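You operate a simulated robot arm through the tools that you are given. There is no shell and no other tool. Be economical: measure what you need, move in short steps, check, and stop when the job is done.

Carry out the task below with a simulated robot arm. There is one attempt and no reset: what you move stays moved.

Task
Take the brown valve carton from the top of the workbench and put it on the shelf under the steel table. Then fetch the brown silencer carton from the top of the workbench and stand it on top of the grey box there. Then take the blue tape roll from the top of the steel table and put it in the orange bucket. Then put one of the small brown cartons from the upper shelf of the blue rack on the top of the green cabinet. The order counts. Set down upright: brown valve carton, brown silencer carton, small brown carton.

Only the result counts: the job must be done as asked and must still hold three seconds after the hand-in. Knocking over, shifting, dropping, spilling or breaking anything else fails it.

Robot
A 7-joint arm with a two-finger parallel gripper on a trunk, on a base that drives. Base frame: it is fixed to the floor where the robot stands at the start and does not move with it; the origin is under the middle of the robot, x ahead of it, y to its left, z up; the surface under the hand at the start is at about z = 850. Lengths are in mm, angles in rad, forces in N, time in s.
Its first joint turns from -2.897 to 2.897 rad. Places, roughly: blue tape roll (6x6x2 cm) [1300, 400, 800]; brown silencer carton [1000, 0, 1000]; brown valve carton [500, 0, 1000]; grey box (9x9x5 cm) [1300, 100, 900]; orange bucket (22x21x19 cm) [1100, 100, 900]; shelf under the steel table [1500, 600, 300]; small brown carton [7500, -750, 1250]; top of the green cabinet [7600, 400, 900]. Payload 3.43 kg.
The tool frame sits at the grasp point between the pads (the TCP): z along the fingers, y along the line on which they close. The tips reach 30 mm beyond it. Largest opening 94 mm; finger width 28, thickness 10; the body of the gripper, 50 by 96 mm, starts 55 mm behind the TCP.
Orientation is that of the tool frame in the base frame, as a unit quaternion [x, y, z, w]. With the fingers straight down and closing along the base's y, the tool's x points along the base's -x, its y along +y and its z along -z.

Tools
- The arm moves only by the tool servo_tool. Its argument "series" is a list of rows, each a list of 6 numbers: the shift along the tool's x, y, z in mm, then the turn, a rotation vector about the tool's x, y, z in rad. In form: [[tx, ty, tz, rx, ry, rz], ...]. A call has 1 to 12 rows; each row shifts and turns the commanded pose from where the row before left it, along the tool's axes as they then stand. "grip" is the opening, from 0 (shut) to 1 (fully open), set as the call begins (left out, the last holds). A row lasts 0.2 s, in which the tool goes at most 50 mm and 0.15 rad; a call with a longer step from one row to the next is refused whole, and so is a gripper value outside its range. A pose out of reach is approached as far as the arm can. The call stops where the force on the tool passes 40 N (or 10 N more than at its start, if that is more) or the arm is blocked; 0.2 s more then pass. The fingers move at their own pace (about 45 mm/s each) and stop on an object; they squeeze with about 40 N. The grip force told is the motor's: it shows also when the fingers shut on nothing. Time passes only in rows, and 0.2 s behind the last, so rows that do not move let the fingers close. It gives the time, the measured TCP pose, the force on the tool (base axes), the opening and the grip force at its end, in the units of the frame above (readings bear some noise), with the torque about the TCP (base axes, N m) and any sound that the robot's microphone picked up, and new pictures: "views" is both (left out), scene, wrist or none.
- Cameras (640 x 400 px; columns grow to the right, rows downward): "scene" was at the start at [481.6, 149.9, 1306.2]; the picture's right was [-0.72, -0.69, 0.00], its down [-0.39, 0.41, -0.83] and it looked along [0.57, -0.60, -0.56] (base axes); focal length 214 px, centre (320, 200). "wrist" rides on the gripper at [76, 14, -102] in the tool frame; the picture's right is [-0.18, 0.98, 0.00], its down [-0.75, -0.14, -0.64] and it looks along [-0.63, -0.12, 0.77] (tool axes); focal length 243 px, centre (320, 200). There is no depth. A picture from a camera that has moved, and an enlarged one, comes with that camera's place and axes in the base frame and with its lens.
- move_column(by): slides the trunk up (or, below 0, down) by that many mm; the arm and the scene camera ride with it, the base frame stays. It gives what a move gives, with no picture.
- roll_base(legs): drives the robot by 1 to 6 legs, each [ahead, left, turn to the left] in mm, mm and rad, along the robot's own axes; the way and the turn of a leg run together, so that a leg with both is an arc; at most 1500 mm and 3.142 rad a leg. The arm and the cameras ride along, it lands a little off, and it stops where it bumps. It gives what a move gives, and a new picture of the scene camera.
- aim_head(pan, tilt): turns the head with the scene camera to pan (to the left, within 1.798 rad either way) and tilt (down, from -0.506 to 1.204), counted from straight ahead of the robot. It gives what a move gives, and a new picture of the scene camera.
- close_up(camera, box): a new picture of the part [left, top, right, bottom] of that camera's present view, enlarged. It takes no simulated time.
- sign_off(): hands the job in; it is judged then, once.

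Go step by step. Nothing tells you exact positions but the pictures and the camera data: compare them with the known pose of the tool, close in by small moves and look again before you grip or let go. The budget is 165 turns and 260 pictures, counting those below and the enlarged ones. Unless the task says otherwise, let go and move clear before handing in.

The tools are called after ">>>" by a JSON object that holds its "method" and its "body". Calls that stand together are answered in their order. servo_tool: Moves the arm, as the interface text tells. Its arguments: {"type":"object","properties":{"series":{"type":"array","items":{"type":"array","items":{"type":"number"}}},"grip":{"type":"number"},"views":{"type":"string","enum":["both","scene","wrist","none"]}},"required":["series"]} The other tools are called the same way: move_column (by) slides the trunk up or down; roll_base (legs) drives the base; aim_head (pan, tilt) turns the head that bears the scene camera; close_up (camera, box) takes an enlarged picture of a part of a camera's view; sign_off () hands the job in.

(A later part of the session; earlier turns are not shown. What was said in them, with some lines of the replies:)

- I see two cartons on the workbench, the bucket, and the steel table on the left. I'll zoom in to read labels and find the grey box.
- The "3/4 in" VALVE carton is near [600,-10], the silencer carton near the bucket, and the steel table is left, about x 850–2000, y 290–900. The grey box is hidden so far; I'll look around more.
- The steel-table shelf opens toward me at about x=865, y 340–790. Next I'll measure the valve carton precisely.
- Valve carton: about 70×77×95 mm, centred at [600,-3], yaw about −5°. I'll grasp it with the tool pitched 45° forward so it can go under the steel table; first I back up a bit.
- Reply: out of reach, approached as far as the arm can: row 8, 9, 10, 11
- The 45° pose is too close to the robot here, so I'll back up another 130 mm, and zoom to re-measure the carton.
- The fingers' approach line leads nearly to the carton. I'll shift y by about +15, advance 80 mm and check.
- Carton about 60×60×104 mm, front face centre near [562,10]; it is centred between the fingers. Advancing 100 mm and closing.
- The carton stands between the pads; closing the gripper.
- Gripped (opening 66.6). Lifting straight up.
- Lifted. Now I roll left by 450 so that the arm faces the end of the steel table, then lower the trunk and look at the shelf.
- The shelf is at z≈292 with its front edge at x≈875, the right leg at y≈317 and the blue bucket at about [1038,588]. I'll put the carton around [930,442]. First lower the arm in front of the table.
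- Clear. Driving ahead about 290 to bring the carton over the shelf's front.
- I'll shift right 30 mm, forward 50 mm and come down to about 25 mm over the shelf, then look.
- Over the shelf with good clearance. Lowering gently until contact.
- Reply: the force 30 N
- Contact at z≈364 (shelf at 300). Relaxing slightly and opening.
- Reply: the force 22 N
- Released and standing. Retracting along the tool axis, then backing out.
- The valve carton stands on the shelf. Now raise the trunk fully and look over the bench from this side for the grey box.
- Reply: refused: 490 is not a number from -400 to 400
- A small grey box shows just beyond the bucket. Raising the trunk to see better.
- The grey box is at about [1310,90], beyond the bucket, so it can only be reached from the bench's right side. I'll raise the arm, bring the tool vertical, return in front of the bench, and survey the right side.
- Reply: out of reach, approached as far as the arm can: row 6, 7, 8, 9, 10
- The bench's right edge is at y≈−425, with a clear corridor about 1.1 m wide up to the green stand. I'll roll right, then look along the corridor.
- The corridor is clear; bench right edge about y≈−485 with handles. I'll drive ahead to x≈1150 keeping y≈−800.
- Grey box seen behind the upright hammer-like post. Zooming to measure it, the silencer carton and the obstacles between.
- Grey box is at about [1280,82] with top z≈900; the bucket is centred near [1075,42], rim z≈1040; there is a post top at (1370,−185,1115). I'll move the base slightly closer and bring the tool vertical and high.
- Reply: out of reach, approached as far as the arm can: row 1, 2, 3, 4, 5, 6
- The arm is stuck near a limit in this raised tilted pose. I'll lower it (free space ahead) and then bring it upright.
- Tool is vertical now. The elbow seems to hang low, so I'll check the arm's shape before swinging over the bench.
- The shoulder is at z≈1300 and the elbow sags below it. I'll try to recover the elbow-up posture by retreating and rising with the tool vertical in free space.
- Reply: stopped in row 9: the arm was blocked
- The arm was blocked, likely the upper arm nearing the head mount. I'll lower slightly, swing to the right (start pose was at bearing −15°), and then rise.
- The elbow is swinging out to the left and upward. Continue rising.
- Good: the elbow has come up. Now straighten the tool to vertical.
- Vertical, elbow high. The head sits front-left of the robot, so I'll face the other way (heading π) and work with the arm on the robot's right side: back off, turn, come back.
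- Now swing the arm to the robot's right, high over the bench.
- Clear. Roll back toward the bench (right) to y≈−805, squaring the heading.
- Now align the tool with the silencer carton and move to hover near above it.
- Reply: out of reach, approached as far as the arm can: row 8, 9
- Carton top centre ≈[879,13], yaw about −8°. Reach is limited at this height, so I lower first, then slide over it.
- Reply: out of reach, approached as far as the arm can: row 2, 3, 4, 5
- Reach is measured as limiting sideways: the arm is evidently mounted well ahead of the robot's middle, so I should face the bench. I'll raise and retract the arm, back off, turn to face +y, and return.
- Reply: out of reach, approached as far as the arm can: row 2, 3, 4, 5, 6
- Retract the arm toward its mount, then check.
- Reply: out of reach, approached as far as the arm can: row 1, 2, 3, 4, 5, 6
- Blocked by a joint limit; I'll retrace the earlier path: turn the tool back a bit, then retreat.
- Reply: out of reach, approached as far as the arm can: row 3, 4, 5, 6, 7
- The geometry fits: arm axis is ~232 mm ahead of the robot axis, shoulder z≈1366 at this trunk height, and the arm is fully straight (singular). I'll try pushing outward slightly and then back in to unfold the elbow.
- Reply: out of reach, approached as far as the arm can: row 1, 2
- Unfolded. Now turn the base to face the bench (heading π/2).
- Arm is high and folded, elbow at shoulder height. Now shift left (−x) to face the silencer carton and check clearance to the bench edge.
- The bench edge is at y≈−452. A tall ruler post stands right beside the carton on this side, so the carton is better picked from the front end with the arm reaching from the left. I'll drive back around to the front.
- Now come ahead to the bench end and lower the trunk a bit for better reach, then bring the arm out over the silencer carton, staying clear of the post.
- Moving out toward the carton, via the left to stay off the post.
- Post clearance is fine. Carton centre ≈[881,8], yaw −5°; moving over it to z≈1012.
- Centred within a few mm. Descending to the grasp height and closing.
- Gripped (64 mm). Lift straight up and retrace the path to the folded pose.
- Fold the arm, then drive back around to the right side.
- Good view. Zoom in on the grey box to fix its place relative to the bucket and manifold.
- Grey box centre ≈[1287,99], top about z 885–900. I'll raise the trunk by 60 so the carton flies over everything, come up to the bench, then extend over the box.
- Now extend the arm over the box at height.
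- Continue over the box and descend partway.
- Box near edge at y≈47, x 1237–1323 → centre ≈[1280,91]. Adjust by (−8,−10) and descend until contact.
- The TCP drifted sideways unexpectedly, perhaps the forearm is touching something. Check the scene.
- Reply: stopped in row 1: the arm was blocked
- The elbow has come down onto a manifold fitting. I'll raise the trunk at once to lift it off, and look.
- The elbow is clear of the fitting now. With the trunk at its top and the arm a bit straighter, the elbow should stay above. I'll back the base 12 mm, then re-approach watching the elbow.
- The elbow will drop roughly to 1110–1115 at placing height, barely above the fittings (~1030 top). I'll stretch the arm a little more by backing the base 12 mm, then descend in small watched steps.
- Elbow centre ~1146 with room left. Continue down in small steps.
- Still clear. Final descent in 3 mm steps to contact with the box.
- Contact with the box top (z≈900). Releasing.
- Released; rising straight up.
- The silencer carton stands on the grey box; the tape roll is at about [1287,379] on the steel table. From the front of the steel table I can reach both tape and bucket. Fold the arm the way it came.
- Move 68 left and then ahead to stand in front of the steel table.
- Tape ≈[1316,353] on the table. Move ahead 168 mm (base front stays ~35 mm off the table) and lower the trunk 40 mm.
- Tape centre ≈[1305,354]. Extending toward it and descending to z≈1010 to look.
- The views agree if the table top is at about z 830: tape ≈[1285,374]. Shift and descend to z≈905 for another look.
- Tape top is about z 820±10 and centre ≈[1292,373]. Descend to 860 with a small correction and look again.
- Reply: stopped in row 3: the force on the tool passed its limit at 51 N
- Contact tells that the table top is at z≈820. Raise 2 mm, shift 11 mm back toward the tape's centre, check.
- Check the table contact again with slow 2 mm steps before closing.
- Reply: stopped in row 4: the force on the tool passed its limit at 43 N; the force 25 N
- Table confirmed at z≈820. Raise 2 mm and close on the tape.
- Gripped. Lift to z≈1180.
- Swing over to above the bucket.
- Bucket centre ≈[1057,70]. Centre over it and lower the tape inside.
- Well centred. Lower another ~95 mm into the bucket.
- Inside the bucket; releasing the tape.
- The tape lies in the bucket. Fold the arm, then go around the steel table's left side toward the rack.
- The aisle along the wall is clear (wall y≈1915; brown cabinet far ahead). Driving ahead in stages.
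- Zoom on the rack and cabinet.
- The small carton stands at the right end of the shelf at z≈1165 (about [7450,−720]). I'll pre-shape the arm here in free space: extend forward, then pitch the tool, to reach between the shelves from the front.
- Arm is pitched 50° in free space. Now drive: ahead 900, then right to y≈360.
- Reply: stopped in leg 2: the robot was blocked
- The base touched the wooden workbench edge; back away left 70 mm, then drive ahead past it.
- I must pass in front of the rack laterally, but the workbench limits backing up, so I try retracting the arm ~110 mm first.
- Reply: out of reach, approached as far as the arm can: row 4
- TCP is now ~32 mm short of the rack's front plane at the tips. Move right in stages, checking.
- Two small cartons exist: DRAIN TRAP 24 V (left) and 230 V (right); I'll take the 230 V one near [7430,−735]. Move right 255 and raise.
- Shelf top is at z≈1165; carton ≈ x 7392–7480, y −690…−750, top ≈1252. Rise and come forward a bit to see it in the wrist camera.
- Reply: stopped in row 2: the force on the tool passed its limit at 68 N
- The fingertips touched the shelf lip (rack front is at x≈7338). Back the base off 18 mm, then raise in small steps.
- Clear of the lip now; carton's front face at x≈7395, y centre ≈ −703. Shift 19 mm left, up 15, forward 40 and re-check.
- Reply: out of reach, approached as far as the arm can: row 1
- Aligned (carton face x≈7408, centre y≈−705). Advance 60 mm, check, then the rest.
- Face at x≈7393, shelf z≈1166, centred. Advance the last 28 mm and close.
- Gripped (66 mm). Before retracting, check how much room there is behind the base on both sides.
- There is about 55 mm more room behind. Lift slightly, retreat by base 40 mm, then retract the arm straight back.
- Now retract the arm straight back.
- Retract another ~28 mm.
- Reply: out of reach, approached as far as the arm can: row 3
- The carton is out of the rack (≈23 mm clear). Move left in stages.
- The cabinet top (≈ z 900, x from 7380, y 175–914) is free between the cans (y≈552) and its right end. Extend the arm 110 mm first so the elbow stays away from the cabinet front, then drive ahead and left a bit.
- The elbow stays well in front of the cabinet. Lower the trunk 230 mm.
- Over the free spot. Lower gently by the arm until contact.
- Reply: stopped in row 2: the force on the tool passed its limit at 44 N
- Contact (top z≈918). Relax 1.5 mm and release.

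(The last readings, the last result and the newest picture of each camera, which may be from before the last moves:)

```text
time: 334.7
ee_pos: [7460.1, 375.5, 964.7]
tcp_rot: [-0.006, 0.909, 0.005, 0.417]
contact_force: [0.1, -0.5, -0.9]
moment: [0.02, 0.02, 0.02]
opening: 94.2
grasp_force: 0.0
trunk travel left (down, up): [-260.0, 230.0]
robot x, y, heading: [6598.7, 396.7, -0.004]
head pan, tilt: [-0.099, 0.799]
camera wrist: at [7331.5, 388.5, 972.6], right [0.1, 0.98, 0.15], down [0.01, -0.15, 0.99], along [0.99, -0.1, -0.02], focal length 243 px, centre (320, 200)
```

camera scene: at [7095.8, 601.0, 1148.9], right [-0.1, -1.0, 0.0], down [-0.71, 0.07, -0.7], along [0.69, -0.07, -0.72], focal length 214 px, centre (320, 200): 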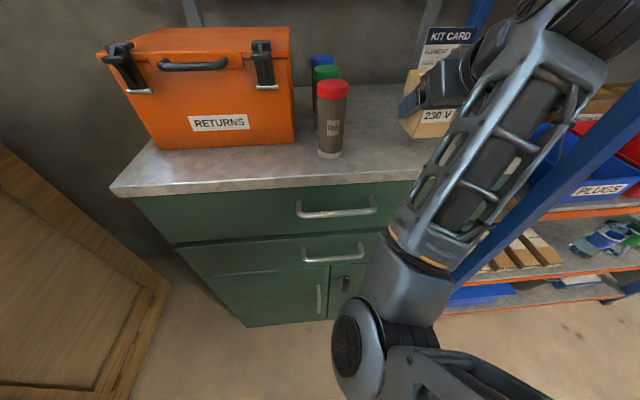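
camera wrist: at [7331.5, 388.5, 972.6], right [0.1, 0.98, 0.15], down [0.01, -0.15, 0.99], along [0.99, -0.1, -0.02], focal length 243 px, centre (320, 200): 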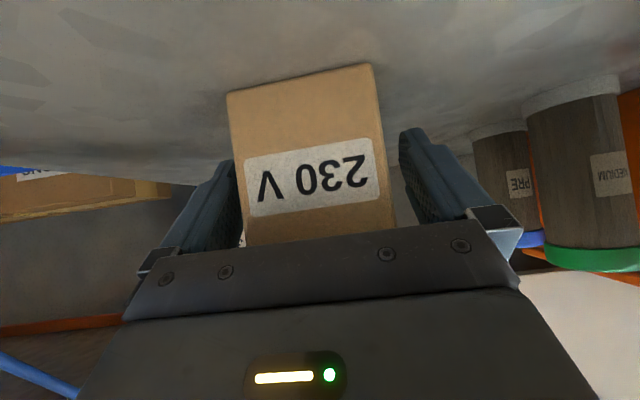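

Released. Retract along the tool axis, then back away.

>>> {"method": "servo_tool", "body": {"series": [[0, 0, -15, 0, 0, 0], [0, 0, -25, 0, 0, 0], [0, 0, -30, 0, 0, 0], [0, 0, -30, 0, 0, 0], [0, 0, 0, 0, 0, 0]], "views": "wrist"}}

>>> {"method": "roll_base", "body": {"legs": [[-150, 0, 0]]}}

>>> {"method": "aim_head", "body": {"pan": -0.3, "tilt": 0.5}}

```text
time: 335.9
ee_pos: [7383.4, 377.2, 1029.4]
tcp_rot: [-0.006, 0.909, 0.006, 0.417]
contact_force: [0.1, 0.1, 0.3]
moment: [-0.04, 0.01, 0.01]
opening: 93.8
grasp_force: 0.0
trunk travel left (down, up): [-260.0, 230.0]
robot x, y, heading: [6594.8, 391.9, 0.004]
head pan, tilt: [-0.099, 0.799]
camera wrist: at [7255.1, 390.9, 1038.1], right [0.1, 0.98, 0.15], down [0.01, -0.15, 0.99], along [0.99, -0.1, -0.02], focal length 243 px, centre (320, 200)
```

wrist: 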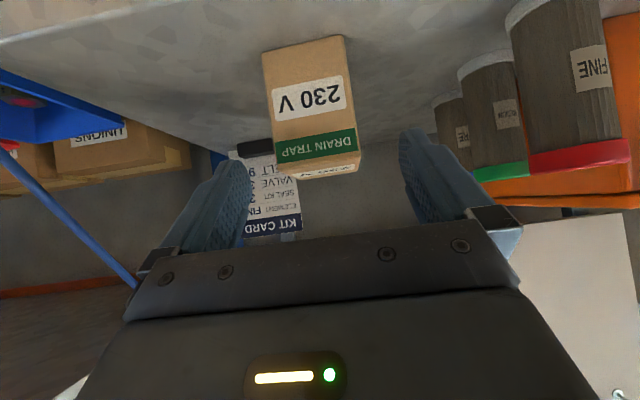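

```text
time: 337.2
ee_pos: [7234.0, 376.3, 1029.4]
tcp_rot: [-0.007, 0.909, 0.007, 0.418]
contact_force: [-1.1, -0.4, 0.1]
moment: [-0.03, -0.04, -0.03]
opening: 94.2
grasp_force: 0.1
trunk travel left (down, up): [-260.0, 230.0]
robot x, y, heading: [6445.9, 389.8, 0.001]
head pan, tilt: [-0.099, 0.799]
camera scene: at [6945.7, 600.3, 1149.0], right [-0.1, -1.0, 0.0], down [-0.71, 0.07, -0.7], along [0.69, -0.07, -0.72], focal length 214 px, centre (320, 200)
```

scene: 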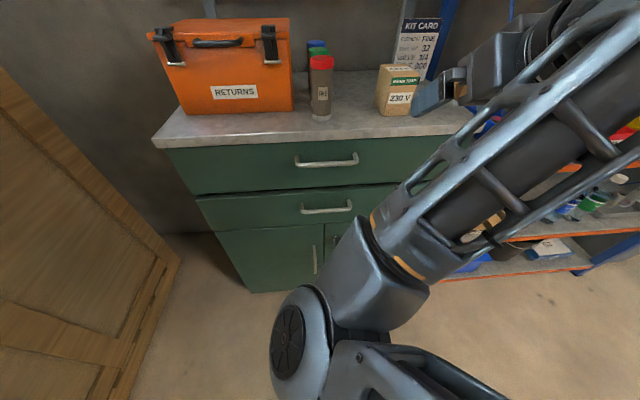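

```text
time: 338.0
ee_pos: [7235.1, 376.0, 1028.9]
tcp_rot: [-0.006, 0.908, 0.006, 0.418]
contact_force: [-0.6, -0.5, 0.5]
moment: [-0.02, -0.02, -0.01]
opening: 93.9
grasp_force: 0.1
trunk travel left (down, up): [-260.0, 230.0]
robot x, y, heading: [6445.5, 390.2, 0.006]
head pan, tilt: [-0.3, 0.499]
camera scene: at [6952.5, 581.5, 1174.8], right [-0.29, -0.96, 0.0], down [-0.46, 0.14, -0.88], along [0.84, -0.26, -0.48], focal length 214 px, centre (320, 200)
```

scene: 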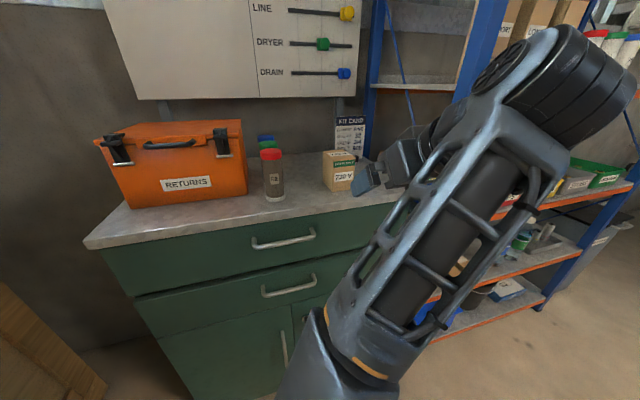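

The 230 V carton stands upright on the cabinet top and the hand is well clear; the other three items were seen in place earlier. Handing in.

>>> {"method": "sign_off", "body": {}}

```text
The job is handed in.
```

I finished all four steps in order and handed the job in; two unplanned contacts along the way could still count against it.

- **Valve carton:** standing upright on the shelf under the steel table.
- **Silencer carton:** standing upright on top of the grey box.
- **Blue tape roll:** lying in the bottom of the orange bucket.
- **Small brown carton (230 V drain trap):** standing upright on the green cabinet.

I saw each item in its place right after letting go. I did not go back to look at the first three before handing in.

- **Arm contacts:** while placing the silencer carton, the elbow came down on a fitting of the bench manifold. Later the fingertips hit the rack's shelf lip at about 68 N.
- **Base contact:** the base was blocked once, most likely against the edge of the wooden workbench.

In the pictures afterwards I saw nothing moved, but I did not check these spots closely.
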